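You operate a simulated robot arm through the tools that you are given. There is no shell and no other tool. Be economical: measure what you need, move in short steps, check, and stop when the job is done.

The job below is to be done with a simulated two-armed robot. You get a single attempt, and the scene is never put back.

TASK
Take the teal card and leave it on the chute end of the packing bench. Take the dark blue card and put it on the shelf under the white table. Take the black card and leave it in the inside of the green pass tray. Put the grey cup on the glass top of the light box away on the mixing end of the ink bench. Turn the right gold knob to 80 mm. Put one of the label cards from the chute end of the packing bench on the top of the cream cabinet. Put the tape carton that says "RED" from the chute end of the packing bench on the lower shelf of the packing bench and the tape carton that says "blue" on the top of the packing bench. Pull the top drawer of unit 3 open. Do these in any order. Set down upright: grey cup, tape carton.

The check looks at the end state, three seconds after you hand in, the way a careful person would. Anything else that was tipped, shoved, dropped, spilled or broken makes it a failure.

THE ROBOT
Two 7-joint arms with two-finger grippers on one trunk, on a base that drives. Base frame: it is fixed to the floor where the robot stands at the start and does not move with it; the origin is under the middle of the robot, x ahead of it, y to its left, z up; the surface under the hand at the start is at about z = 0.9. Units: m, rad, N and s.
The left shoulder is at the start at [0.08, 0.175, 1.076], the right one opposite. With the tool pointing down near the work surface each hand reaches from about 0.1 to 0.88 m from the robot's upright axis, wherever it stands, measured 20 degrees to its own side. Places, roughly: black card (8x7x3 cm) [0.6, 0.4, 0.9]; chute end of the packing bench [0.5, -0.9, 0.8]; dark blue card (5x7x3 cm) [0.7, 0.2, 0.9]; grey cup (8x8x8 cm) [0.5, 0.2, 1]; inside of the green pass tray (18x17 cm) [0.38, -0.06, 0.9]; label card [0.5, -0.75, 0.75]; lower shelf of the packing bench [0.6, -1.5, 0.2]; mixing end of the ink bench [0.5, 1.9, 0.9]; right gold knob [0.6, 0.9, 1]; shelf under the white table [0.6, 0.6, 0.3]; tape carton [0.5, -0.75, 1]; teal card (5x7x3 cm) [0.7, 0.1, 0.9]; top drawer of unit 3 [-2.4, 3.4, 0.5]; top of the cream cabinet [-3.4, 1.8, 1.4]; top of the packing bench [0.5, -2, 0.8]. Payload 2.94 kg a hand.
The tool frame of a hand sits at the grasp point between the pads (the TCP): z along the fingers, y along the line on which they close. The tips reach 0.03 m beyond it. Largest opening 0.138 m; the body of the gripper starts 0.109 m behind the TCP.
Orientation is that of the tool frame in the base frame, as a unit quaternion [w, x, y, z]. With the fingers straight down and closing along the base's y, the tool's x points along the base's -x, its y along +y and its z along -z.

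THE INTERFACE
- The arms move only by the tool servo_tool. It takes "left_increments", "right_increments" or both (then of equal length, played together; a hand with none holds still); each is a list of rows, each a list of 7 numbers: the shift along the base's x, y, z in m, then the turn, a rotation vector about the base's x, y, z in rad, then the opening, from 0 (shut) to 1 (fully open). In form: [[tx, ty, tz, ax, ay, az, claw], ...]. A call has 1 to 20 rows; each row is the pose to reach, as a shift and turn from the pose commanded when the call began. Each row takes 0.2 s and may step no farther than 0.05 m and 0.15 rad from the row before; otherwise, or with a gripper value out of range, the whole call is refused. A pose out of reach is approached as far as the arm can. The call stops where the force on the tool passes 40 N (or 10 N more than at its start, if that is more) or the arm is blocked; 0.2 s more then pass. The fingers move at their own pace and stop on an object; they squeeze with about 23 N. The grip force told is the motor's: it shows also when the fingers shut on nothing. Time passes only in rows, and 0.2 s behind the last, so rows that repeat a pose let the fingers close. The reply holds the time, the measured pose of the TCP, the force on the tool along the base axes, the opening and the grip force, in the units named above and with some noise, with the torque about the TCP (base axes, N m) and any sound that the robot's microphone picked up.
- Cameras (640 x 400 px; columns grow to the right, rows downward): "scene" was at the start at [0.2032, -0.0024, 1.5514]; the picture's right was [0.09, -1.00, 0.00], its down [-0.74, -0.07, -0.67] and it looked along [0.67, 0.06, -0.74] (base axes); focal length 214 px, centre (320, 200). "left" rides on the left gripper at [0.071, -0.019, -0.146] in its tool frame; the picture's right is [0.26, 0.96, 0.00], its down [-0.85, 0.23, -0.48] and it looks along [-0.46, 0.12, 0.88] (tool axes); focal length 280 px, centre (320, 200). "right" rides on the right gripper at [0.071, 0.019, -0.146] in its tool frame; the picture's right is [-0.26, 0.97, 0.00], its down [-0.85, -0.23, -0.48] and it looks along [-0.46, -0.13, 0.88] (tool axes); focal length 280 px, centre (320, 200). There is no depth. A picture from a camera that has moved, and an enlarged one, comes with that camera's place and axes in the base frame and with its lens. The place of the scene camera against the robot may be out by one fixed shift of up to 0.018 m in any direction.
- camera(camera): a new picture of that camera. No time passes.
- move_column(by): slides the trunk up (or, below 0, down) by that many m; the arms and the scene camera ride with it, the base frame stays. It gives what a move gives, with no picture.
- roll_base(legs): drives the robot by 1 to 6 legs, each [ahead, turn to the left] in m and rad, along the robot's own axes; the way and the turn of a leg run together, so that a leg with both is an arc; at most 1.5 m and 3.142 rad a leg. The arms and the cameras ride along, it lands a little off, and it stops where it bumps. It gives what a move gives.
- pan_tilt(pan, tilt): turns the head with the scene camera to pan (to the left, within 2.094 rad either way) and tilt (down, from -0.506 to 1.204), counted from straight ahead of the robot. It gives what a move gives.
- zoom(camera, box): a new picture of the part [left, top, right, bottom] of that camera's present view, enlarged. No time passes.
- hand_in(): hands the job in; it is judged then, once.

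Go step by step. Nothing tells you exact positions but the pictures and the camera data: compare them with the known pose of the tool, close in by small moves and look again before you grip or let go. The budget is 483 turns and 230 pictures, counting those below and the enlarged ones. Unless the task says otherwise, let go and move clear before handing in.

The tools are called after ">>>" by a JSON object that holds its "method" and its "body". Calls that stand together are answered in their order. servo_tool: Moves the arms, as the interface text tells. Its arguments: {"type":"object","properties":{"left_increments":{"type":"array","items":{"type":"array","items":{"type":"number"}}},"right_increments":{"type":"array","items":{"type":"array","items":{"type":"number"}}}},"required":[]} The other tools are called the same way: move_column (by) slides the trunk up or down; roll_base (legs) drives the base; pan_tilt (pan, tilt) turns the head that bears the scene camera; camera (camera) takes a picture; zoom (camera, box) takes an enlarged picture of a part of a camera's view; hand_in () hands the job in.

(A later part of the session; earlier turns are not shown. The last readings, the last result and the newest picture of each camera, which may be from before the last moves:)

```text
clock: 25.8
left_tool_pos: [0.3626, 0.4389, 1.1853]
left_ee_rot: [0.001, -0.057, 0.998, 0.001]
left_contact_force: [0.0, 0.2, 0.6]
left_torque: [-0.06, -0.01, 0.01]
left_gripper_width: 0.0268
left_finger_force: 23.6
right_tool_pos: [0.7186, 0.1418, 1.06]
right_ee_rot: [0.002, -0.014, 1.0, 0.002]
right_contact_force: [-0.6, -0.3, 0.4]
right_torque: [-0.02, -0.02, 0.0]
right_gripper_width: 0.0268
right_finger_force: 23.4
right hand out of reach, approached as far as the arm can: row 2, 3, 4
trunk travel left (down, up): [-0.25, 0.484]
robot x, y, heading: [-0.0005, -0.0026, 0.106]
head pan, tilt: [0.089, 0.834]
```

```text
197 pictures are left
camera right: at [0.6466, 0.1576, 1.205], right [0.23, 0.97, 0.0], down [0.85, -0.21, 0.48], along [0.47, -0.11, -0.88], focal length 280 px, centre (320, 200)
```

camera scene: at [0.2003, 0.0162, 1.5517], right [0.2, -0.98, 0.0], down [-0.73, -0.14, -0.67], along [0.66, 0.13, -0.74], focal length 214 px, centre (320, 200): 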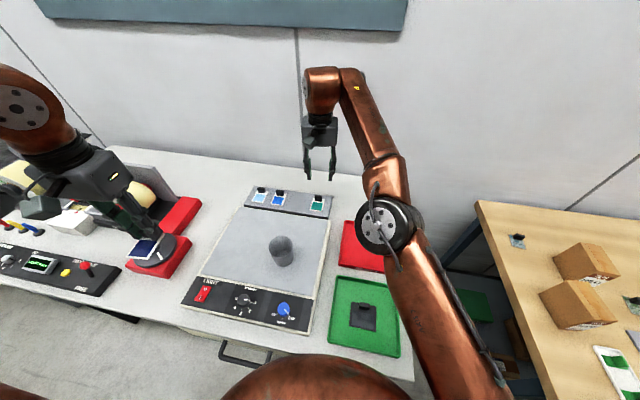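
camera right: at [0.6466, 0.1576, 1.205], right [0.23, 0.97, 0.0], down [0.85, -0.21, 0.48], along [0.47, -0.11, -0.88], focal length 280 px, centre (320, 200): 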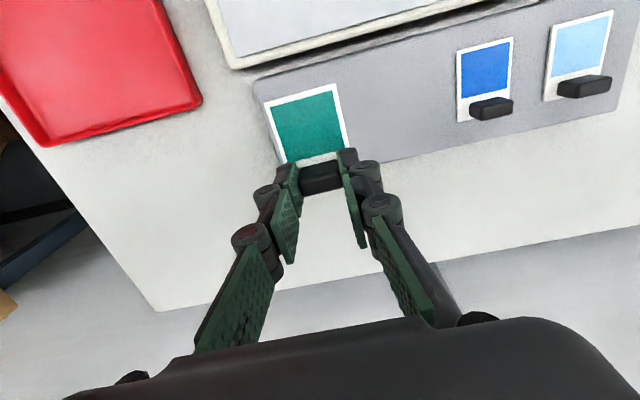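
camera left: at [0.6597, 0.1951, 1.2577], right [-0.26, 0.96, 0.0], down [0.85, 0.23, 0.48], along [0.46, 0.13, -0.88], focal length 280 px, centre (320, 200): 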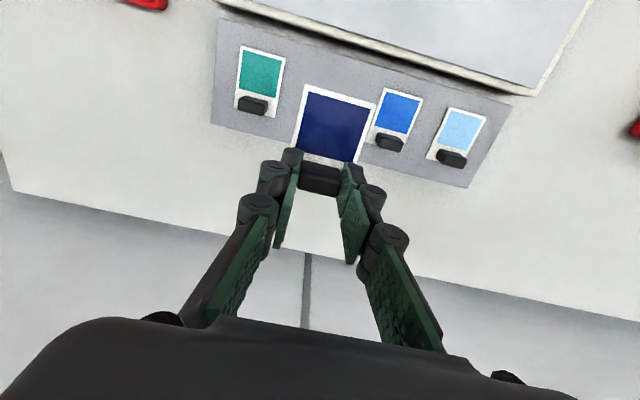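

>>> {"method": "servo_tool", "body": {"right_increments": [[-0.02, -0.03, 0.0, 0, 0, 0, 0], [-0.05, -0.06, 0.02, 0, 0, 0, 0], [-0.08, -0.09, 0.04, 0, 0, 0, 0], [-0.11, -0.12, 0.06, 0, 0, 0, 0], [-0.14, -0.15, 0.08, 0, 0, 0, 0], [-0.17, -0.18, 0.1, 0, 0, 0, 0], [-0.2, -0.21, 0.12, 0, 0, 0, 0], [-0.23, -0.24, 0.14, 0, 0, 0, 0], [-0.26, -0.27, 0.14, 0, 0, 0, 0], [-0.29, -0.3, 0.14, 0, 0, 0, 0], [-0.3, -0.34, 0.14, 0, 0, 0, 0], [-0.3, -0.38, 0.14, 0, 0, 0, 0]]}}

>>> {"method": "roll_base", "body": {"legs": [[0, -0.108], [-0.25, 0]]}}

>>> {"method": "pan_tilt", "body": {"pan": 0.0, "tilt": 0.75}}

>>> {"method": "camera", "body": {"camera": "scene"}}

```text
clock: 28.4
left_tool_pos: [0.3615, 0.439, 1.1876]
left_ee_rot: [0.002, -0.058, 0.998, 0.001]
left_contact_force: [-0.5, -1.7, 0.1]
left_torque: [0.16, -0.07, -0.02]
left_gripper_width: 0.0268
left_finger_force: 23.1
right_tool_pos: [0.7207, 0.0504, 1.1074]
right_ee_rot: [-0.033, 0.05, 0.998, -0.008]
right_contact_force: [-1.9, 0.3, -1.1]
right_torque: [-0.16, -0.15, 0.0]
right_gripper_width: 0.0268
right_finger_force: 23.3
right hand out of reach, approached as far as the arm can: row 1, 2, 3, 4, 5, 6, 7, 8, 9, 10, 11, 12
trunk travel left (down, up): [-0.25, 0.484]
robot x, y, heading: [-0.001, -0.0005, 0.112]
head pan, tilt: [0.089, 0.834]
```

```text
clock: 30.2
left_tool_pos: [0.3062, 0.3966, 1.1721]
left_ee_rot: [-0.011, -0.01, 1.0, -0.002]
left_contact_force: [-0.2, -0.6, -0.2]
left_torque: [0.1, -0.08, 0.0]
left_gripper_width: 0.0268
left_finger_force: 22.7
right_tool_pos: [0.6317, -0.0214, 1.1209]
right_ee_rot: [-0.014, 0.109, 0.994, 0.004]
right_contact_force: [0.2, 1.5, -2.8]
right_torque: [-0.19, 0.01, 0.01]
right_gripper_width: 0.0267
right_finger_force: 22.6
trunk travel left (down, up): [-0.25, 0.484]
robot x, y, heading: [-0.1197, -0.0002, -0.001]
head pan, tilt: [0.089, 0.834]
stopped in leg 2: the robot was blocked; the commanded pose is now the measured one
```

```text
clock: 30.9
left_tool_pos: [0.3378, 0.3926, 1.1492]
left_ee_rot: [0.004, -0.03, 0.999, -0.028]
left_contact_force: [0.3, -0.6, -0.2]
left_torque: [-0.05, 0.05, 0.01]
left_gripper_width: 0.0268
left_finger_force: 22.8
right_tool_pos: [0.708, -0.0325, 1.1747]
right_ee_rot: [0.056, 0.161, 0.984, 0.056]
right_contact_force: [1.2, 0.6, -1.1]
right_torque: [-0.06, 0.07, 0.02]
right_gripper_width: 0.0269
right_finger_force: 23.2
trunk travel left (down, up): [-0.25, 0.484]
robot x, y, heading: [-0.1151, -0.0004, -0.001]
head pan, tilt: [0.0, 0.75]
```

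```text
196 pictures are left
camera scene: at [0.2366, -0.0059, 1.5486], right [0.0, -1.0, 0.0], down [-0.75, 0.0, -0.66], along [0.66, 0.0, -0.75], focal length 214 px, centre (320, 200)
```

scene: 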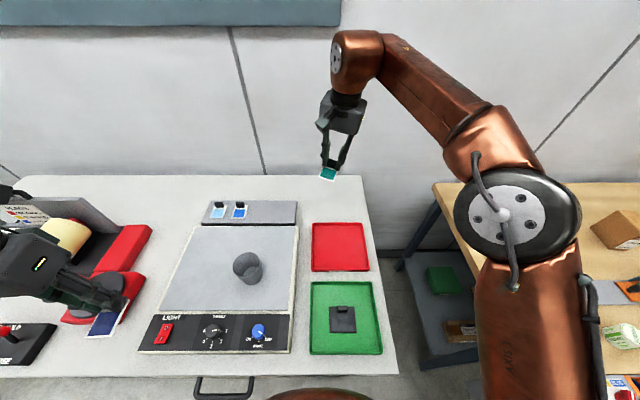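

The right arm hardly moved and the base stopped short; I need to see the settled state before doing anything else.

>>> {"method": "servo_tool", "body": {"right_increments": [[0, 0, 0.0, 0, 0, 0, 0]], "left_increments": [[0, 0, 0.0, 0, 0, 0, 0]]}}

>>> {"method": "camera", "body": {"camera": "right"}}

>>> {"method": "camera", "body": {"camera": "left"}}

```text
clock: 31.2
left_tool_pos: [0.2773, 0.3715, 1.1495]
left_ee_rot: [0.059, -0.046, 0.995, -0.07]
left_contact_force: [1.5, 0.1, -0.1]
left_torque: [0.01, 0.21, -0.03]
left_gripper_width: 0.0267
left_finger_force: 23.1
right_tool_pos: [0.6873, -0.0595, 1.2749]
right_ee_rot: [0.166, 0.212, 0.956, 0.12]
right_contact_force: [-0.6, 2.3, -4.6]
right_torque: [-0.19, -0.21, -0.1]
right_gripper_width: 0.0269
right_finger_force: 23.3
trunk travel left (down, up): [-0.25, 0.484]
robot x, y, heading: [-0.1186, -0.0004, -0.003]
head pan, tilt: [0.0, 0.75]
stopped in row 1 (left hand): the arm was blocked; the commanded pose is now the measured one
```

```text
195 pictures are left
camera right: at [0.5801, -0.0344, 1.395], right [0.58, 0.73, 0.36], down [0.47, -0.66, 0.59], along [0.67, -0.18, -0.72], focal length 280 px, centre (320, 200)
```

right: 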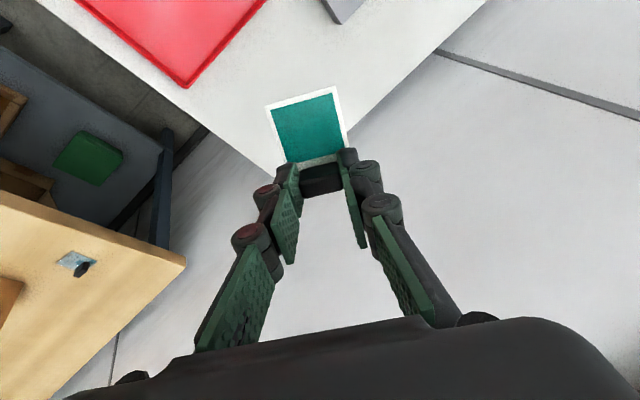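

```text
194 pictures are left
camera left: at [0.1912, 0.3642, 1.2889], right [-0.34, 0.93, -0.17], down [0.76, 0.38, 0.53], along [0.55, 0.05, -0.83], focal length 280 px, centre (320, 200)
```

left: 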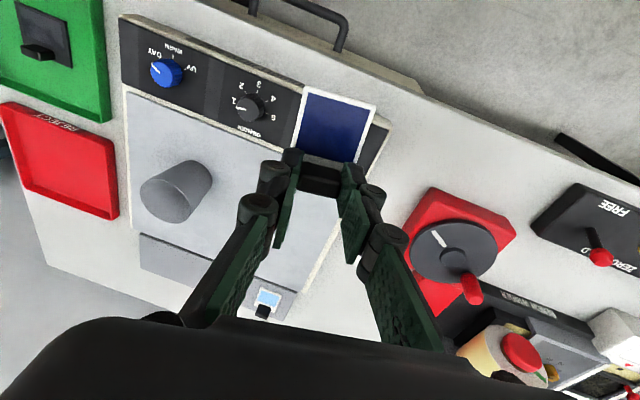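

Both hands have tilted, as if the arms pressed on something. I'll bring the left hand forward and upright first, then check.

>>> {"method": "servo_tool", "body": {"left_increments": [[0.03, 0.0, 0.02, 0.05, 0.04, -0.03, 0], [0.06, 0.0, 0.03, 0.1, 0.08, -0.06, 0], [0.09, 0.0, 0.04, 0.14, 0.118, -0.092, 0], [0.12, 0.0, 0.05, 0.14, 0.118, -0.092, 0]]}}

>>> {"method": "camera", "body": {"camera": "scene"}}

```text
clock: 31.6
left_tool_pos: [0.1868, 0.3577, 1.1596]
left_ee_rot: [0.109, -0.053, 0.989, -0.083]
left_contact_force: [1.5, 0.1, 0.2]
left_torque: [0.17, 0.3, -0.02]
left_gripper_width: 0.0267
left_finger_force: 22.8
left hand out of reach, approached as far as the arm can: row 1
right_tool_pos: [0.5754, -0.0884, 1.3701]
right_ee_rot: [0.243, 0.248, 0.922, 0.172]
right_contact_force: [1.3, -0.8, -4.7]
right_torque: [0.1, -0.09, 0.06]
right_gripper_width: 0.0266
right_finger_force: 22.9
trunk travel left (down, up): [-0.25, 0.484]
robot x, y, heading: [-0.1183, 0.0033, -0.006]
head pan, tilt: [0.0, 0.75]
stopped in row 1 (left hand): the arm was blocked; the commanded pose is now the measured one
```

```text
193 pictures are left
camera scene: at [0.1278, -0.0127, 1.5574], right [0.0, -1.0, 0.0], down [-0.7, 0.0, -0.71], along [0.71, 0.0, -0.7], focal length 214 px, centre (320, 200)
```

scene: 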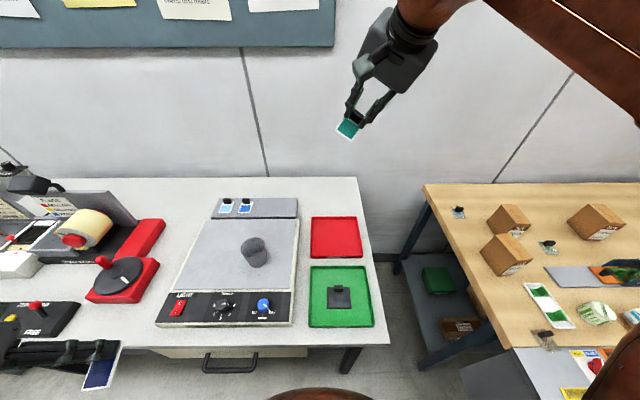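

The camera axes show the whole robot pitched forward and is rocking back to level. I'll wait for it to settle.

>>> {"method": "servo_tool", "body": {"right_increments": [[0, 0, 0.0, 0, 0, 0, 0], [0, 0, 0.0, 0, 0, 0, 0], [0, 0, 0.0, 0, 0, 0, 0], [0, 0, 0.0, 0, 0, 0, 0], [0, 0, 0.0, 0, 0, 0, 0]]}}

>>> {"method": "camera", "body": {"camera": "scene"}}

```text
clock: 31.9
left_tool_pos: [0.1634, 0.3672, 1.1683]
left_ee_rot: [0.12, -0.04, 0.989, -0.07]
left_contact_force: [-0.7, 2.1, 0.2]
left_torque: [-0.15, 0.02, -0.05]
left_gripper_width: 0.0266
left_finger_force: 22.9
right_tool_pos: [0.5203, -0.0487, 1.3606]
right_ee_rot: [0.229, 0.202, 0.942, 0.139]
right_contact_force: [1.7, 1.5, -1.5]
right_torque: [-0.17, 0.12, -0.04]
right_gripper_width: 0.0269
right_finger_force: 23.2
trunk travel left (down, up): [-0.25, 0.484]
robot x, y, heading: [-0.1214, 0.0017, -0.002]
head pan, tilt: [0.0, 0.75]
stopped in row 1 (right hand): the arm was blocked; the commanded pose is now the measured one
```

```text
192 pictures are left
camera scene: at [0.0784, -0.0009, 1.5602], right [0.0, -1.0, 0.01], down [-0.68, 0.0, -0.73], along [0.73, 0.0, -0.68], focal length 214 px, centre (320, 200)
```

scene: 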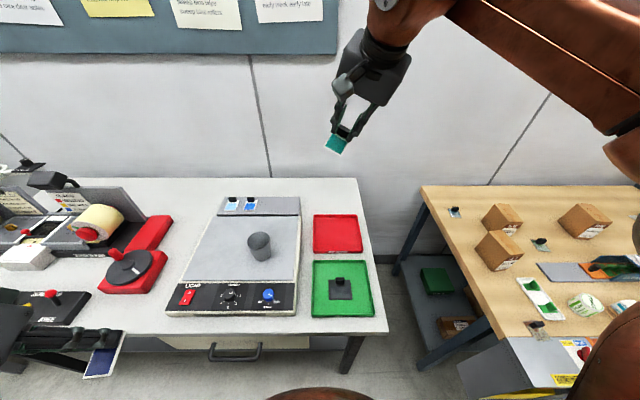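

Level again at x≈-0.12. A little more waiting, then inspect for any disturbance.

>>> {"method": "servo_tool", "body": {"right_increments": [[0, 0, 0.0, 0, 0, 0, 0], [0, 0, 0.0, 0, 0, 0, 0], [0, 0, 0.0, 0, 0, 0, 0], [0, 0, 0.0, 0, 0, 0, 0], [0, 0, 0.0, 0, 0, 0, 0]]}}

>>> {"method": "pan_tilt", "body": {"pan": 0.2, "tilt": 1.1}}

>>> {"method": "camera", "body": {"camera": "scene"}}

```text
clock: 33.1
left_tool_pos: [0.1912, 0.3598, 1.1651]
left_ee_rot: [0.107, -0.041, 0.991, -0.068]
left_contact_force: [-0.1, -0.4, -0.2]
left_torque: [0.03, 0.02, -0.03]
left_gripper_width: 0.0266
left_finger_force: 23.1
right_tool_pos: [0.5508, -0.0582, 1.3452]
right_ee_rot: [0.218, 0.207, 0.944, 0.139]
right_contact_force: [-0.6, 0.2, -1.0]
right_torque: [0.03, 0.01, 0.05]
right_gripper_width: 0.0269
right_finger_force: 22.9
trunk travel left (down, up): [-0.25, 0.484]
robot x, y, heading: [-0.1187, 0.0015, -0.007]
head pan, tilt: [0.0, 0.75]
```

```text
clock: 33.9
left_tool_pos: [0.168, 0.362, 1.1702]
left_ee_rot: [0.117, -0.038, 0.99, -0.065]
left_contact_force: [-2.2, 0.7, 0.0]
left_torque: [-0.01, -0.14, 0.0]
left_gripper_width: 0.0267
left_finger_force: 23.2
right_tool_pos: [0.5286, -0.0552, 1.3565]
right_ee_rot: [0.227, 0.204, 0.942, 0.142]
right_contact_force: [-3.4, -0.1, 1.2]
right_torque: [-0.05, -0.07, -0.03]
right_gripper_width: 0.0268
right_finger_force: 23.2
trunk travel left (down, up): [-0.25, 0.484]
robot x, y, heading: [-0.1208, 0.002, 0.003]
head pan, tilt: [0.201, 1.1]
```

```text
191 pictures are left
camera scene: at [0.0604, 0.0037, 1.5334], right [0.2, -0.98, 0.0], down [-0.87, -0.18, -0.46], along [0.45, 0.09, -0.89], focal length 214 px, centre (320, 200)
```

scene: 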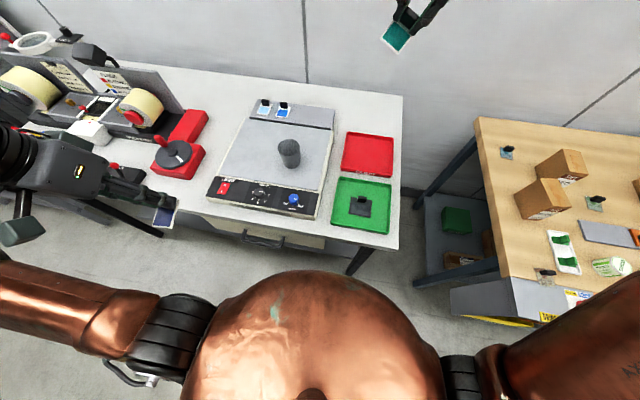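

>>> {"method": "zoom", "body": {"camera": "scene", "box": [150, 100, 410, 290]}}

>>> {"method": "servo_tool", "body": {"right_increments": [[0, 0, 0.0, 0, 0, 0, 0], [0, 0, 0.0, 0, 0, 0, 0], [0, 0, 0.0, 0, 0, 0, 0], [0, 0, 0.0, 0, 0, 0, 0], [0, 0, 0.0, 0, 0, 0, 0]]}}

```text
2.11 times, centred on (280, 195) of scene
camera zoom: at [0.0604, 0.0037, 1.5334], right [0.2, -0.98, 0.0], down [-0.87, -0.18, -0.46], along [0.45, 0.09, -0.89], focal length 452 px, centre (404, 210)
```

zoom: 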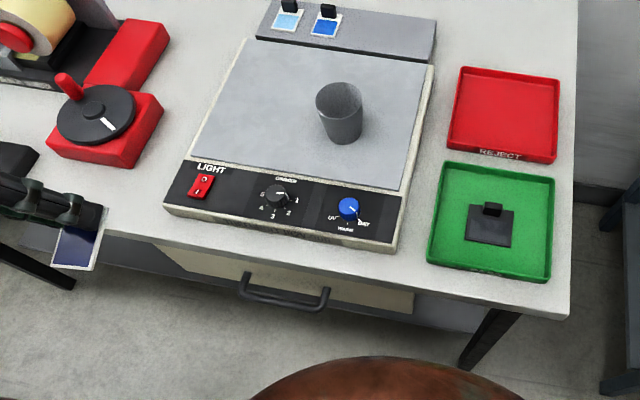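

```text
clock: 35.1
left_tool_pos: [0.174, 0.3615, 1.1674]
left_ee_rot: [0.115, -0.038, 0.991, -0.064]
left_contact_force: [0.4, 0.1, 0.0]
left_torque: [0.02, 0.05, 0.01]
left_gripper_width: 0.0265
left_finger_force: 23.4
right_tool_pos: [0.5357, -0.0569, 1.3504]
right_ee_rot: [0.222, 0.204, 0.943, 0.141]
right_contact_force: [0.8, 0.1, 0.5]
right_torque: [-0.03, 0.0, 0.03]
right_gripper_width: 0.0267
right_finger_force: 23.0
trunk travel left (down, up): [-0.25, 0.484]
robot x, y, heading: [-0.1163, 0.001, -0.001]
head pan, tilt: [0.201, 1.1]
```

Nothing on the table appears disturbed (drawer handle and cup where they were). Now straighten both hands into comfortable poses.

>>> {"method": "servo_tool", "body": {"left_increments": [[0.02, 0.0, 0.01, 0.032, 0.057, -0.019, 0], [0.05, 0.01, 0.02, 0.064, 0.115, -0.038, 0], [0.08, 0.01, 0.03, 0.096, 0.17, -0.057, 0], [0.11, 0.02, 0.03, 0.128, 0.23, -0.076, 0], [0.14, 0.02, 0.03, 0.128, 0.23, -0.076, 0]], "right_increments": [[-0.02, -0.02, -0.02, -0.048, 0.075, 0.069, 0], [-0.04, -0.05, -0.04, -0.096, 0.15, 0.138, 0], [-0.07, -0.08, -0.06, -0.144, 0.226, 0.207, 0], [-0.09, -0.11, -0.08, -0.191, 0.3, 0.277, 0], [-0.11, -0.14, -0.1, -0.287, 0.39, 0.34, 0]]}}

```text
clock: 36.5
left_tool_pos: [0.0983, 0.3199, 1.4519]
left_ee_rot: [0.471, 0.14, 0.871, -0.025]
left_contact_force: [1.0, 0.9, -0.1]
left_torque: [-0.01, 0.05, -0.04]
left_gripper_width: 0.0266
left_finger_force: 22.7
left hand out of reach, approached as far as the arm can: row 1, 2
right_tool_pos: [0.4228, -0.1993, 1.2493]
right_ee_rot: [0.036, 0.032, 0.999, 0.0]
right_contact_force: [0.6, -0.5, 0.2]
right_torque: [-0.05, 0.04, -0.03]
right_gripper_width: 0.0271
right_finger_force: 22.9
trunk travel left (down, up): [-0.25, 0.484]
robot x, y, heading: [-0.1223, -0.0005, -0.0]
head pan, tilt: [0.201, 1.1]
stopped in row 5 (left hand): the arm was blocked; the commanded pose is now the measured one
```

>>> {"method": "pan_tilt", "body": {"pan": 0.8, "tilt": 0.7}}

>>> {"method": "camera", "body": {"camera": "scene"}}

>>> {"method": "camera", "body": {"camera": "left"}}

```text
clock: 37.5
left_tool_pos: [0.098, 0.3195, 1.4518]
left_ee_rot: [0.471, 0.139, 0.871, -0.024]
left_contact_force: [0.4, -0.3, 0.3]
left_torque: [-0.03, -0.02, 0.02]
left_gripper_width: 0.0267
left_finger_force: 22.8
right_tool_pos: [0.4227, -0.2002, 1.2494]
right_ee_rot: [0.038, 0.032, 0.999, 0.0]
right_contact_force: [0.7, -0.6, 0.7]
right_torque: [-0.01, 0.0, -0.03]
right_gripper_width: 0.027
right_finger_force: 23.3
trunk travel left (down, up): [-0.25, 0.484]
robot x, y, heading: [-0.1183, 0.0022, -0.001]
head pan, tilt: [0.799, 0.7]
```

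```text
189 pictures are left
camera scene: at [0.0639, 0.0516, 1.5624], right [0.71, -0.7, 0.0], down [-0.45, -0.46, -0.76], along [0.53, 0.55, -0.64], focal length 214 px, centre (320, 200)
```

scene: 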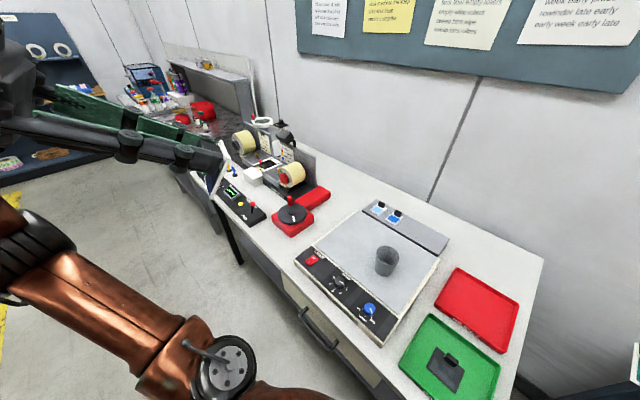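

```text
188 pictures are left
camera left: at [-0.0616, 0.3421, 1.4737], right [0.12, 0.98, -0.13], down [0.11, 0.12, 0.99], along [0.99, -0.14, -0.1], focal length 280 px, centre (320, 200)
```

left: 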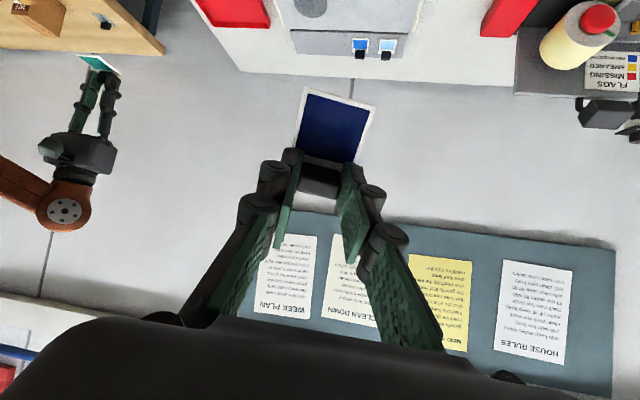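

>>> {"method": "servo_tool", "body": {"left_increments": [[0.04, 0.01, -0.0, 0.006, 0.123, 0.036, 0], [0.08, 0.02, -0.01, 0.012, 0.246, 0.073, 0], [0.12, 0.03, -0.03, 0.018, 0.37, 0.109, 0], [0.16, 0.04, -0.05, 0.025, 0.493, 0.145, 0], [0.2, 0.05, -0.07, 0.031, 0.616, 0.182, 0], [0.24, 0.05, -0.1, 0.037, 0.74, 0.218, 0], [0.27, 0.05, -0.13, 0.044, 0.863, 0.255, 0], [0.28, 0.05, -0.17, 0.05, 0.986, 0.291, 0], [0.28, 0.05, -0.2, 0.05, 0.986, 0.291, 0]]}}

```text
clock: 39.5
left_tool_pos: [0.3809, 0.373, 1.2535]
left_ee_rot: [-0.002, -0.001, 1.0, -0.002]
left_contact_force: [0.1, -0.8, 0.2]
left_torque: [-0.04, 0.01, 0.01]
left_gripper_width: 0.0268
left_finger_force: 22.5
left hand out of reach, approached as far as the arm can: row 7, 8
right_tool_pos: [0.4228, -0.1981, 1.2496]
right_ee_rot: [0.038, 0.032, 0.999, -0.001]
right_contact_force: [-0.1, 0.5, -0.5]
right_torque: [-0.02, -0.03, -0.01]
right_gripper_width: 0.0267
right_finger_force: 23.1
trunk travel left (down, up): [-0.25, 0.484]
robot x, y, heading: [-0.1198, 0.0004, -0.001]
head pan, tilt: [0.799, 0.7]
```

Arms are good. Now look right at the packing bench for placing the teal card.

>>> {"method": "pan_tilt", "body": {"pan": -1.0, "tilt": 0.7}}

>>> {"method": "camera", "body": {"camera": "scene"}}

>>> {"method": "pan_tilt", "body": {"pan": -2.0, "tilt": 0.5}}

>>> {"method": "camera", "body": {"camera": "scene"}}

>>> {"method": "pan_tilt", "body": {"pan": 2.0, "tilt": 0.5}}

>>> {"method": "camera", "body": {"camera": "scene"}}

```text
clock: 41.3
left_tool_pos: [0.3793, 0.3719, 1.2534]
left_ee_rot: [-0.002, 0.0, 1.0, -0.001]
left_contact_force: [-0.6, 0.3, -0.1]
left_torque: [-0.01, -0.04, -0.03]
left_gripper_width: 0.027
left_finger_force: 23.2
right_tool_pos: [0.4226, -0.2003, 1.2504]
right_ee_rot: [0.036, 0.032, 0.999, 0.0]
right_contact_force: [-0.4, -0.3, -1.2]
right_torque: [0.01, 0.0, 0.04]
right_gripper_width: 0.0267
right_finger_force: 23.4
trunk travel left (down, up): [-0.25, 0.484]
robot x, y, heading: [-0.1218, 0.0025, 0.002]
head pan, tilt: [-1.0, 0.7]
```

```text
187 pictures are left
camera scene: at [0.0503, -0.0807, 1.5625], right [-0.84, -0.54, 0.0], down [-0.35, 0.54, -0.76], along [0.41, -0.64, -0.64], focal length 214 px, centre (320, 200)
```

scene: 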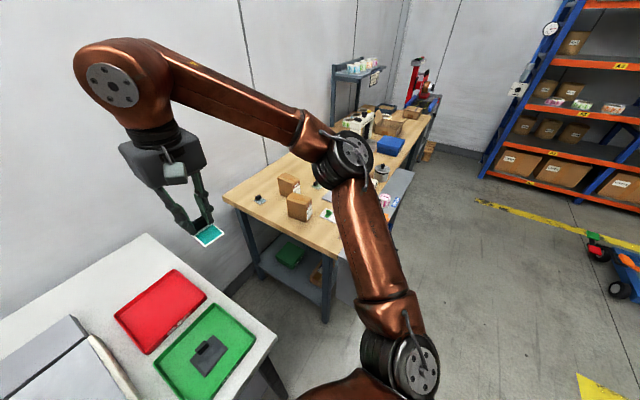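

```text
clock: 42.6
left_tool_pos: [0.3805, 0.3719, 1.2544]
left_ee_rot: [-0.001, 0.0, 1.0, -0.001]
left_contact_force: [0.2, -0.3, -0.4]
left_torque: [0.0, 0.02, -0.03]
left_gripper_width: 0.0265
left_finger_force: 23.1
right_tool_pos: [0.4227, -0.2008, 1.2492]
right_ee_rot: [0.037, 0.032, 0.999, 0.0]
right_contact_force: [-1.0, 0.6, -0.1]
right_torque: [-0.05, 0.02, 0.01]
right_gripper_width: 0.0267
right_finger_force: 23.8
trunk travel left (down, up): [-0.25, 0.484]
robot x, y, heading: [-0.1174, 0.0002, -0.001]
head pan, tilt: [-2.0, 0.499]
```

```text
186 pictures are left
camera scene: at [-0.0334, -0.0918, 1.5802], right [-0.91, 0.42, 0.0], down [0.2, 0.43, -0.88], along [-0.37, -0.8, -0.48], focal length 214 px, centre (320, 200)
```

scene: 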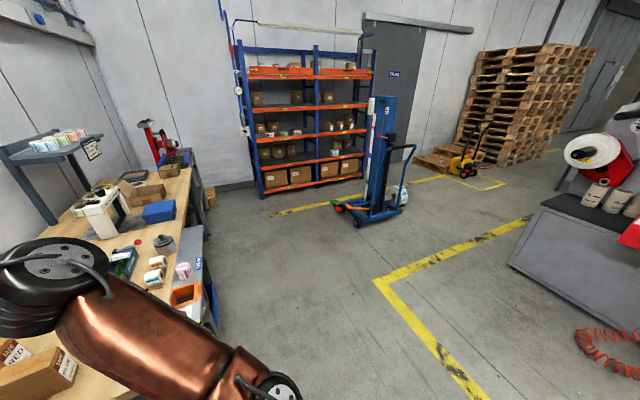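

```text
clock: 45.9
left_tool_pos: [0.3807, 0.3727, 1.2547]
left_ee_rot: [-0.001, -0.001, 1.0, -0.001]
left_contact_force: [-0.3, 0.5, -0.2]
left_torque: [-0.01, -0.03, -0.01]
left_gripper_width: 0.0268
left_finger_force: 22.7
right_tool_pos: [0.4229, -0.2005, 1.2495]
right_ee_rot: [0.036, 0.032, 0.999, 0.0]
right_contact_force: [0.5, -1.0, -0.1]
right_torque: [0.0, -0.02, 0.0]
right_gripper_width: 0.0268
right_finger_force: 23.1
trunk travel left (down, up): [-0.25, 0.484]
robot x, y, heading: [-0.1211, -0.0002, -0.002]
head pan, tilt: [2.0, 0.499]
```

```text
185 pictures are left
camera scene: at [-0.0331, 0.0737, 1.5802], right [0.91, 0.41, 0.0], down [0.2, -0.44, -0.88], along [-0.36, 0.8, -0.48], focal length 214 px, centre (320, 200)
```

scene: 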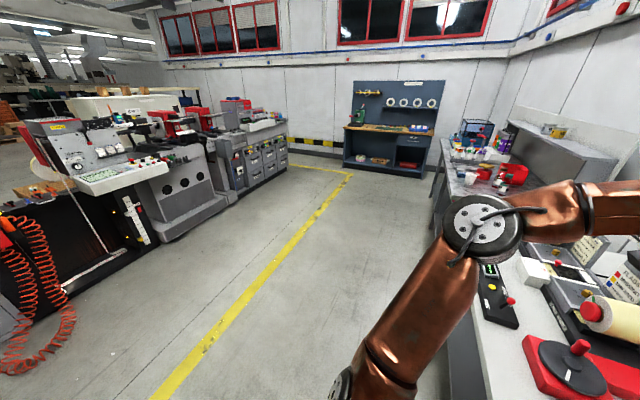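

The hall is clear behind. I'll lower the trunk and back up slightly to look at the shelf under the white table for the dark blue card.

>>> {"method": "roll_base", "body": {"legs": [[-0.15, 0], [-0.15, 0]]}}

>>> {"method": "move_column", "body": {"by": -0.2}}

>>> {"method": "pan_tilt", "body": {"pan": 0.5, "tilt": 0.8}}

>>> {"method": "camera", "body": {"camera": "scene"}}

```text
clock: 48.0
left_tool_pos: [-0.0081, 0.4158, 1.2646]
left_ee_rot: [0.113, -0.066, 0.991, -0.008]
left_contact_force: [-1.5, 5.3, -6.0]
left_torque: [-0.8, -0.05, -0.19]
left_gripper_width: 0.0268
left_finger_force: 22.9
right_tool_pos: [-0.0762, -0.2253, 1.3551]
right_ee_rot: [0.166, 0.052, 0.982, 0.071]
right_contact_force: [3.6, -0.6, 0.2]
right_torque: [-0.02, 0.27, 0.07]
right_gripper_width: 0.0266
right_finger_force: 23.0
trunk travel left (down, up): [-0.25, 0.484]
robot x, y, heading: [-0.3556, 0.0041, -0.009]
head pan, tilt: [2.0, 0.499]
stopped in leg 2: the robot was blocked; the commanded pose is now the measured one
```

```text
clock: 48.9
left_tool_pos: [0.1825, 0.408, 1.0608]
left_ee_rot: [-0.015, -0.083, 0.996, 0.04]
left_contact_force: [6.5, 4.2, -13.8]
left_torque: [-0.4, 1.01, 0.11]
left_gripper_width: 0.0269
left_finger_force: 22.9
right_tool_pos: [0.0203, -0.2361, 1.2288]
right_ee_rot: [0.101, 0.033, 0.992, 0.074]
right_contact_force: [-3.5, -3.7, -0.3]
right_torque: [0.37, -0.41, 0.04]
right_gripper_width: 0.0267
right_finger_force: 23.0
trunk travel left (down, up): [-0.182, 0.552]
robot x, y, heading: [-0.3463, 0.001, -0.006]
head pan, tilt: [2.0, 0.499]
stopped: the arm was blocked; the commanded pose is now the measured one
```

```text
clock: 50.5
left_tool_pos: [0.0147, 0.4061, 1.1743]
left_ee_rot: [0.106, -0.068, 0.992, 0.002]
left_contact_force: [-4.9, -0.4, 3.9]
left_torque: [-0.01, -0.59, -0.05]
left_gripper_width: 0.0267
left_finger_force: 22.9
right_tool_pos: [-0.0972, -0.2246, 1.2717]
right_ee_rot: [0.183, 0.046, 0.978, 0.093]
right_contact_force: [-1.0, 1.3, 1.0]
right_torque: [-0.07, -0.24, -0.04]
right_gripper_width: 0.0266
right_finger_force: 22.9
trunk travel left (down, up): [-0.182, 0.552]
robot x, y, heading: [-0.351, 0.0057, -0.007]
head pan, tilt: [0.499, 0.799]
```

```text
184 pictures are left
camera scene: at [-0.1158, 0.0297, 1.4842], right [0.47, -0.88, 0.01], down [-0.63, -0.34, -0.7], along [0.62, 0.33, -0.71], focal length 214 px, centre (320, 200)
```

scene: 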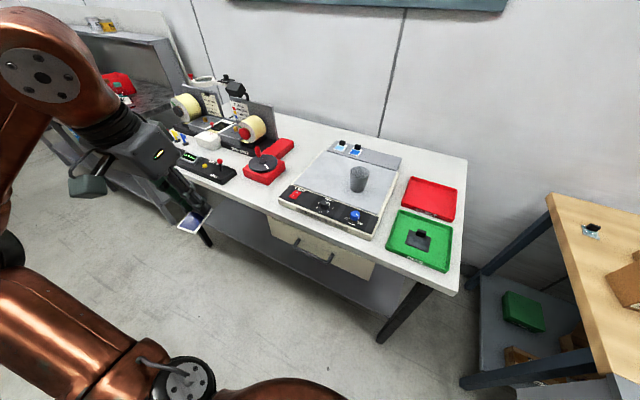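

>>> {"method": "servo_tool", "body": {"right_increments": [[0, 0, 0.0, 0, 0, 0, 0], [0, 0, 0.0, 0, 0, 0, 0], [0, 0, 0.0, 0, 0, 0, 0], [0, 0, 0.0, 0, 0, 0, 0], [0, 0, 0.0, 0, 0, 0, 0], [0, 0, 0.0, 0, 0, 0, 0], [0, 0, 0.0, 0, 0, 0, 0]]}}

>>> {"method": "servo_tool", "body": {"right_increments": [[0, 0, 0.0, 0, 0, 0, 0], [0, 0, 0.0, 0, 0, 0, 0], [0, 0, 0.0, 0, 0, 0, 0], [0, 0, 0.0, 0, 0, 0, 0], [0, 0, 0.0, 0, 0, 0, 0], [0, 0, 0.0, 0, 0, 0, 0], [0, 0, 0.0, 0, 0, 0, 0]]}}

>>> {"method": "camera", "body": {"camera": "scene"}}

```text
clock: 52.1
left_tool_pos: [0.0462, 0.409, 1.1588]
left_ee_rot: [0.079, -0.071, 0.994, 0.004]
left_contact_force: [-0.4, -0.7, -0.7]
left_torque: [0.0, 0.0, 0.02]
left_gripper_width: 0.0265
left_finger_force: 22.9
right_tool_pos: [-0.0647, -0.2307, 1.2756]
right_ee_rot: [0.165, 0.051, 0.982, 0.08]
right_contact_force: [-0.3, 0.1, -0.8]
right_torque: [-0.01, 0.03, -0.02]
right_gripper_width: 0.0268
right_finger_force: 22.8
trunk travel left (down, up): [-0.182, 0.552]
robot x, y, heading: [-0.3497, 0.0029, -0.013]
head pan, tilt: [0.499, 0.799]
```

```text
clock: 53.7
left_tool_pos: [0.0463, 0.4086, 1.1591]
left_ee_rot: [0.079, -0.071, 0.994, 0.005]
left_contact_force: [0.2, 0.0, -0.6]
left_torque: [-0.03, -0.03, 0.01]
left_gripper_width: 0.0269
left_finger_force: 22.6
right_tool_pos: [-0.0651, -0.232, 1.276]
right_ee_rot: [0.165, 0.052, 0.982, 0.079]
right_contact_force: [-0.9, 0.1, -0.2]
right_torque: [0.02, 0.01, 0.0]
right_gripper_width: 0.0266
right_finger_force: 22.6
trunk travel left (down, up): [-0.182, 0.552]
robot x, y, heading: [-0.3552, 0.0008, -0.012]
head pan, tilt: [0.499, 0.799]
```

```text
183 pictures are left
camera scene: at [-0.1008, 0.0289, 1.4818], right [0.47, -0.88, 0.0], down [-0.63, -0.34, -0.7], along [0.62, 0.33, -0.72], focal length 214 px, centre (320, 200)
```

scene: 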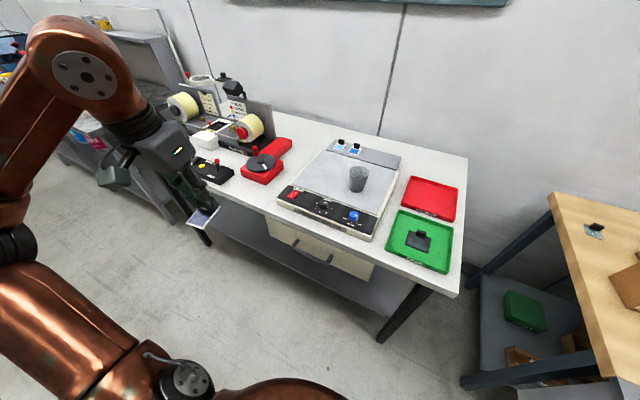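

>>> {"method": "zoom", "body": {"camera": "scene", "box": [170, 130, 430, 350]}}

```text
1.82 times, centred on (300, 240) of scene
camera zoom: at [-0.1008, 0.0289, 1.4818], right [0.47, -0.88, 0.0], down [-0.63, -0.34, -0.7], along [0.62, 0.33, -0.72], focal length 390 px, centre (356, 127)
```

zoom: 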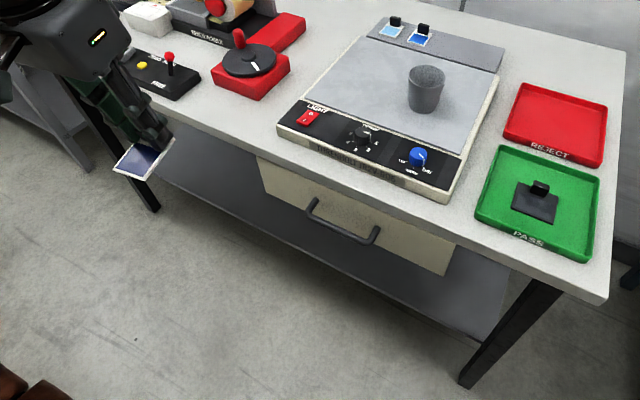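

The shelf's front edge is at x≈0.35, z≈0.3, set back under the tabletop. I'll lower the trunk, then pitch the left hand forward about 45° to reach under.

>>> {"method": "move_column", "body": {"by": -0.09}}

>>> {"method": "move_column", "body": {"by": -0.09}}

```text
clock: 55.0
left_tool_pos: [0.0436, 0.4093, 1.0709]
left_ee_rot: [0.079, -0.071, 0.994, 0.007]
left_contact_force: [-0.5, 0.1, -0.8]
left_torque: [-0.02, -0.07, 0.01]
left_gripper_width: 0.0264
left_finger_force: 23.2
right_tool_pos: [0.0035, -0.2318, 1.161]
right_ee_rot: [0.108, 0.056, 0.99, 0.077]
right_contact_force: [-0.5, -0.2, -0.2]
right_torque: [-0.02, -0.06, -0.01]
right_gripper_width: 0.0267
right_finger_force: 23.2
trunk travel left (down, up): [-0.092, 0.642]
robot x, y, heading: [-0.3518, 0.0066, -0.007]
head pan, tilt: [0.499, 0.799]
```

```text
clock: 56.2
left_tool_pos: [0.044, 0.4082, 0.9806]
left_ee_rot: [0.078, -0.072, 0.994, 0.006]
left_contact_force: [-0.5, 0.3, -0.4]
left_torque: [0.02, -0.03, -0.03]
left_gripper_width: 0.0267
left_finger_force: 22.9
right_tool_pos: [0.0779, -0.2327, 1.0373]
right_ee_rot: [0.041, 0.061, 0.994, 0.075]
right_contact_force: [-0.2, 0.0, 0.1]
right_torque: [-0.01, -0.03, 0.02]
right_gripper_width: 0.027
right_finger_force: 22.2
trunk travel left (down, up): [-0.002, 0.732]
robot x, y, heading: [-0.3514, -0.0002, -0.012]
head pan, tilt: [0.499, 0.799]
```

>>> {"method": "servo_tool", "body": {"left_increments": [[0, 0, -0.04, 0, -0.05, -0.04, 0], [0, 0, -0.08, 0, -0.12, -0.08, 0], [0, 0, -0.12, 0, -0.2, -0.12, 0], [0, 0, -0.16, 0, -0.28, -0.14, 0], [0, 0, -0.2, 0, -0.36, -0.14, 0], [0, 0, -0.24, 0, -0.44, -0.14, 0], [0, 0, -0.28, 0, -0.52, -0.14, 0], [0, 0, -0.32, 0, -0.6, -0.14, 0], [0, 0, -0.36, 0, -0.64, -0.14, 0], [0, 0, -0.4, 0, -0.64, -0.14, 0]]}}

>>> {"method": "camera", "body": {"camera": "left"}}

>>> {"method": "camera", "body": {"camera": "scene"}}

```text
clock: 58.2
left_tool_pos: [0.2176, 0.4056, 0.7348]
left_ee_rot: [0.449, -0.014, 0.893, 0.008]
left_contact_force: [-5.3, -3.8, -1.4]
left_torque: [0.24, -0.39, 0.36]
left_gripper_width: 0.0267
left_finger_force: 22.9
left hand out of reach, approached as far as the arm can: row 5, 6, 7, 8, 9
right_tool_pos: [0.083, -0.2262, 1.0335]
right_ee_rot: [0.04, 0.059, 0.994, 0.077]
right_contact_force: [3.0, 3.6, 2.4]
right_torque: [-0.37, 0.31, -0.02]
right_gripper_width: 0.0269
right_finger_force: 22.8
trunk travel left (down, up): [-0.002, 0.732]
robot x, y, heading: [-0.3565, 0.0011, -0.005]
head pan, tilt: [0.499, 0.799]
stopped in row 9 (left hand): the force on the tool passed its limit at 176 N (the readings are from after the stop); the commanded pose is now the measured one
```

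```text
181 pictures are left
camera left: at [0.0584, 0.3812, 0.7655], right [-0.19, 0.96, -0.21], down [0.12, 0.23, 0.97], along [0.98, 0.16, -0.16], focal length 280 px, centre (320, 200)
```

left: 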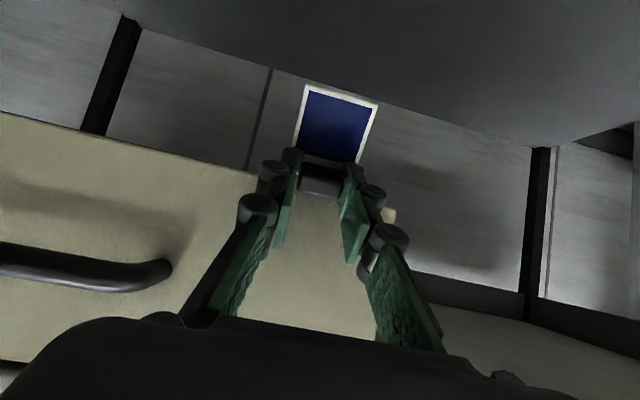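

```text
180 pictures are left
camera scene: at [0.0831, 0.0309, 1.2692], right [0.48, -0.88, 0.0], down [-0.63, -0.34, -0.7], along [0.61, 0.33, -0.72], focal length 214 px, centre (320, 200)
```

scene: 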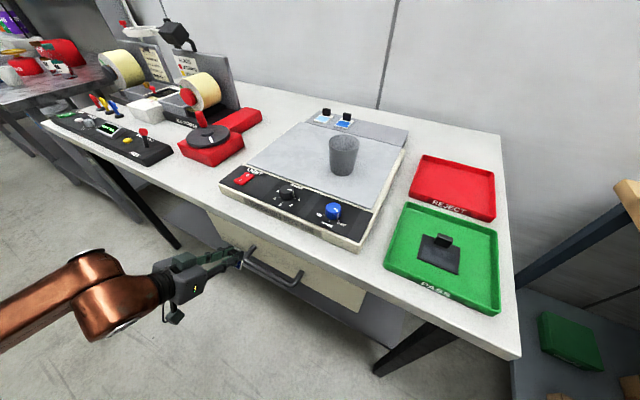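

The arm swung into the drawer front; I'll pull the left hand straight back before anything else, and look at how the body is placed.

>>> {"method": "servo_tool", "body": {"left_increments": [[-0.03, 0, 0, 0, 0, 0, 0], [-0.06, 0, 0, 0, 0, 0, 0]]}}

>>> {"method": "pan_tilt", "body": {"pan": 0.3, "tilt": 1.2}}

>>> {"method": "camera", "body": {"camera": "scene"}}

```text
clock: 58.5
left_tool_pos: [0.2175, 0.4071, 0.735]
left_ee_rot: [0.446, -0.013, 0.895, 0.001]
left_contact_force: [-1.8, -0.8, -12.3]
left_torque: [0.29, 0.43, -0.04]
left_gripper_width: 0.0266
left_finger_force: 22.5
left hand out of reach, approached as far as the arm can: row 1
right_tool_pos: [0.0849, -0.225, 1.0245]
right_ee_rot: [0.04, 0.06, 0.994, 0.085]
right_contact_force: [-0.5, -0.2, -0.1]
right_torque: [0.01, -0.06, -0.03]
right_gripper_width: 0.0265
right_finger_force: 23.1
trunk travel left (down, up): [-0.002, 0.732]
robot x, y, heading: [-0.3493, 0.0051, -0.003]
head pan, tilt: [0.499, 0.799]
stopped in row 1 (left hand): the force on the tool passed its limit at 61 N (the readings are from after the stop); the commanded pose is now the measured one
```

```text
clock: 59.4
left_tool_pos: [0.2166, 0.408, 0.7385]
left_ee_rot: [0.448, -0.013, 0.894, 0.002]
left_contact_force: [-19.6, -1.2, -9.1]
left_torque: [0.21, 0.42, -0.4]
left_gripper_width: 0.0266
left_finger_force: 23.0
right_tool_pos: [0.0833, -0.2261, 1.0266]
right_ee_rot: [0.041, 0.06, 0.994, 0.085]
right_contact_force: [-0.3, 0.2, 0.1]
right_torque: [0.06, -0.02, -0.01]
right_gripper_width: 0.0269
right_finger_force: 22.6
trunk travel left (down, up): [-0.002, 0.732]
robot x, y, heading: [-0.3536, -0.0001, -0.007]
head pan, tilt: [0.3, 1.201]
```

```text
179 pictures are left
camera scene: at [0.0664, 0.0077, 1.2411], right [0.29, -0.96, 0.0], down [-0.89, -0.27, -0.36], along [0.35, 0.11, -0.93], focal length 214 px, centre (320, 200)
```

scene: 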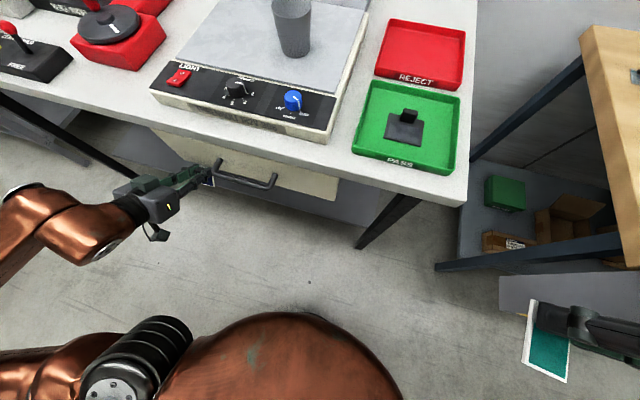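

>>> {"method": "roll_base", "body": {"legs": [[-0.08, 0]]}}

>>> {"method": "camera", "body": {"camera": "scene"}}

```text
clock: 60.5
left_tool_pos: [0.1469, 0.4091, 0.7311]
left_ee_rot: [0.442, -0.015, 0.897, 0.003]
left_contact_force: [-0.1, -0.9, -0.1]
left_torque: [0.03, 0.02, 0.03]
left_gripper_width: 0.0266
left_finger_force: 23.3
right_tool_pos: [0.0183, -0.2256, 1.0213]
right_ee_rot: [0.031, 0.061, 0.994, 0.085]
right_contact_force: [-0.1, -0.6, -0.3]
right_torque: [0.01, -0.06, -0.02]
right_gripper_width: 0.0269
right_finger_force: 23.1
trunk travel left (down, up): [-0.002, 0.732]
robot x, y, heading: [-0.4348, 0.0029, -0.008]
head pan, tilt: [0.3, 1.201]
```

```text
178 pictures are left
camera scene: at [0.0158, 0.0078, 1.234], right [0.29, -0.96, -0.01], down [-0.9, -0.27, -0.34], along [0.32, 0.11, -0.94], focal length 214 px, centre (320, 200)
```

scene: 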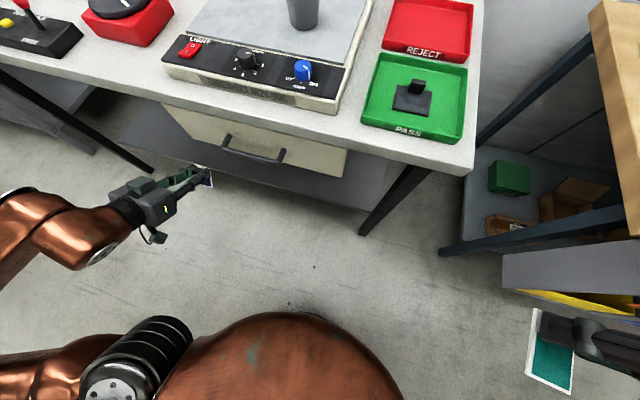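

>>> {"method": "move_column", "body": {"by": 0.08}}

>>> {"method": "camera", "body": {"camera": "scene"}}

```text
clock: 61.6
left_tool_pos: [0.1292, 0.4081, 0.8239]
left_ee_rot: [0.453, -0.014, 0.891, 0.001]
left_contact_force: [-0.2, -0.7, -0.3]
left_torque: [0.01, 0.02, -0.04]
left_gripper_width: 0.0267
left_finger_force: 23.6
right_tool_pos: [-0.0075, -0.2242, 1.1094]
right_ee_rot: [0.045, 0.06, 0.993, 0.086]
right_contact_force: [0.3, 0.1, 0.6]
right_torque: [0.01, -0.01, -0.02]
right_gripper_width: 0.027
right_finger_force: 22.7
trunk travel left (down, up): [-0.082, 0.652]
robot x, y, heading: [-0.4316, 0.0008, -0.0]
head pan, tilt: [0.3, 1.201]
```

```text
177 pictures are left
camera scene: at [-0.1027, 0.0081, 1.3404], right [0.29, -0.96, 0.0], down [-0.89, -0.27, -0.36], along [0.35, 0.11, -0.93], focal length 214 px, centre (320, 200)
```

scene: 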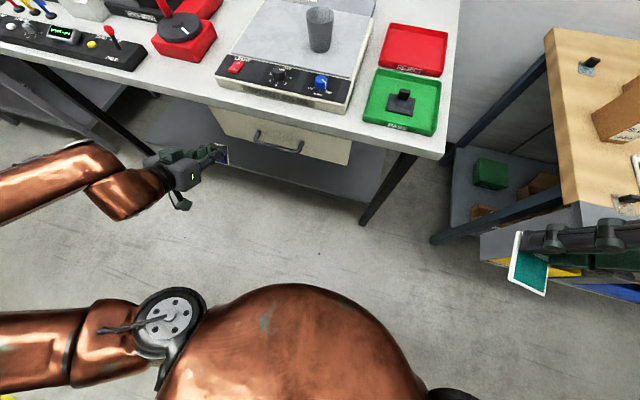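

The torso leans forward as it lowers, so I need to stand farther back. I'll back up in small legs, then lower again.

>>> {"method": "roll_base", "body": {"legs": [[-0.07, 0], [-0.07, 0]]}}

>>> {"method": "servo_tool", "body": {"left_increments": [[0.02, 0, -0.04, 0, 0.05, 0, 0], [0.04, 0, -0.08, 0, 0.1, 0, 0], [0.05, 0, -0.12, 0, 0.15, 0, 0], [0.05, 0, -0.16, 0, 0.15, 0, 0]]}}

```text
clock: 63.3
left_tool_pos: [0.0001, 0.4095, 0.8151]
left_ee_rot: [0.446, -0.014, 0.895, 0.002]
left_contact_force: [1.5, -0.5, -0.2]
left_torque: [0.0, 0.07, -0.02]
left_gripper_width: 0.0269
left_finger_force: 22.7
right_tool_pos: [-0.1304, -0.2228, 1.1048]
right_ee_rot: [0.035, 0.061, 0.994, 0.085]
right_contact_force: [1.3, -0.4, -1.0]
right_torque: [-0.03, 0.13, 0.0]
right_gripper_width: 0.0267
right_finger_force: 22.8
trunk travel left (down, up): [-0.082, 0.652]
robot x, y, heading: [-0.5725, 0.0027, -0.006]
head pan, tilt: [0.3, 1.201]
```

```text
clock: 64.3
left_tool_pos: [0.0424, 0.4092, 0.662]
left_ee_rot: [0.384, -0.015, 0.923, 0.002]
left_contact_force: [-0.2, -0.6, 0.3]
left_torque: [0.03, 0.01, -0.05]
left_gripper_width: 0.0266
left_finger_force: 23.1
right_tool_pos: [-0.1432, -0.2239, 1.1098]
right_ee_rot: [0.042, 0.061, 0.994, 0.084]
right_contact_force: [0.9, 0.5, -0.2]
right_torque: [0.0, -0.01, 0.04]
right_gripper_width: 0.0265
right_finger_force: 22.9
trunk travel left (down, up): [-0.082, 0.652]
robot x, y, heading: [-0.5746, 0.0061, -0.007]
head pan, tilt: [0.3, 1.201]
```

>>> {"method": "move_column", "body": {"by": -0.08}}

>>> {"method": "servo_tool", "body": {"left_increments": [[0.02, 0, -0.04, 0, 0, 0, 0], [0.04, 0, -0.08, 0, 0, 0, 0], [0.06, 0, -0.12, 0, 0, 0, 0], [0.08, 0, -0.15, 0, 0, 0, 0]]}}

>>> {"method": "pan_tilt", "body": {"pan": 0.4, "tilt": 0.8}}

>>> {"method": "camera", "body": {"camera": "scene"}}

>>> {"method": "camera", "body": {"camera": "left"}}

```text
clock: 65.5
left_tool_pos: [0.0389, 0.4077, 0.5845]
left_ee_rot: [0.386, -0.013, 0.923, 0.002]
left_contact_force: [-0.3, 0.0, 0.1]
left_torque: [-0.04, 0.02, 0.05]
left_gripper_width: 0.0267
left_finger_force: 23.2
right_tool_pos: [-0.1387, -0.2226, 1.0241]
right_ee_rot: [0.035, 0.062, 0.994, 0.086]
right_contact_force: [0.7, 0.2, -0.3]
right_torque: [-0.03, 0.01, -0.03]
right_gripper_width: 0.0267
right_finger_force: 23.0
trunk travel left (down, up): [-0.002, 0.732]
robot x, y, heading: [-0.5735, 0.0083, -0.006]
head pan, tilt: [0.3, 1.201]
```

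```text
clock: 66.5
left_tool_pos: [0.1184, 0.4101, 0.4337]
left_ee_rot: [0.385, -0.014, 0.923, 0.003]
left_contact_force: [0.6, -0.9, 0.3]
left_torque: [-0.02, 0.02, -0.02]
left_gripper_width: 0.0268
left_finger_force: 22.7
right_tool_pos: [-0.1368, -0.2222, 1.0236]
right_ee_rot: [0.035, 0.061, 0.994, 0.086]
right_contact_force: [-0.1, -0.8, 0.7]
right_torque: [-0.01, 0.01, -0.01]
right_gripper_width: 0.0267
right_finger_force: 23.0
trunk travel left (down, up): [-0.002, 0.732]
robot x, y, heading: [-0.574, 0.003, -0.002]
head pan, tilt: [0.3, 1.201]
```

```text
clock: 67.3
left_tool_pos: [0.1193, 0.4097, 0.4344]
left_ee_rot: [0.386, -0.013, 0.922, 0.002]
left_contact_force: [-0.4, -0.5, 0.0]
left_torque: [0.02, -0.03, 0.0]
left_gripper_width: 0.0267
left_finger_force: 23.4
right_tool_pos: [-0.1381, -0.2236, 1.0236]
right_ee_rot: [0.035, 0.062, 0.994, 0.087]
right_contact_force: [-0.5, -0.1, -0.4]
right_torque: [0.02, -0.03, -0.01]
right_gripper_width: 0.0267
right_finger_force: 23.3
trunk travel left (down, up): [-0.002, 0.732]
robot x, y, heading: [-0.5762, 0.0018, -0.002]
head pan, tilt: [0.4, 0.799]
```

```text
176 pictures are left
camera scene: at [-0.1324, 0.0238, 1.2684], right [0.39, -0.92, 0.0], down [-0.66, -0.28, -0.7], along [0.64, 0.27, -0.72], focal length 214 px, centre (320, 200)
```

scene: 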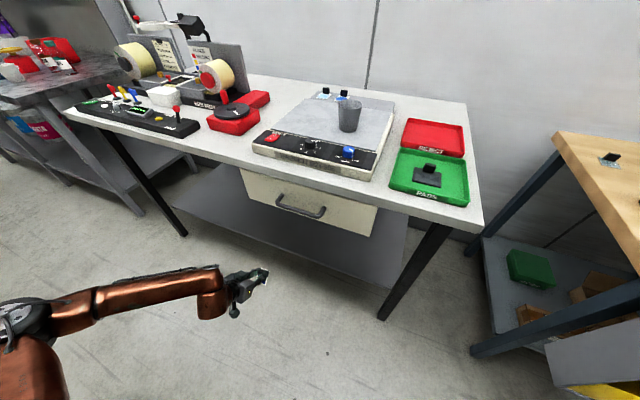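

```text
175 pictures are left
camera left: at [-0.0342, 0.3861, 0.4872], right [-0.21, 0.96, -0.19], down [0.25, 0.24, 0.94], along [0.94, 0.15, -0.29], focal length 280 px, centre (320, 200)
```

left: 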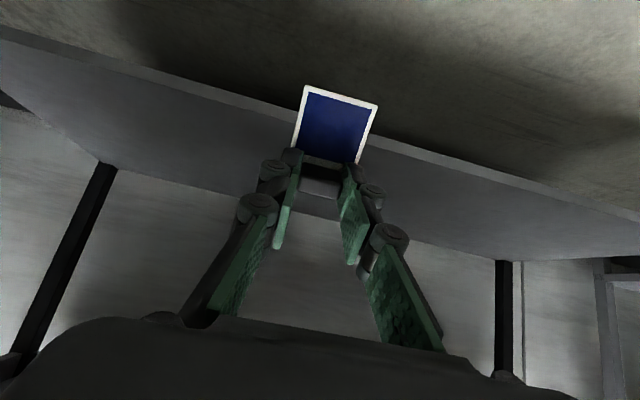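

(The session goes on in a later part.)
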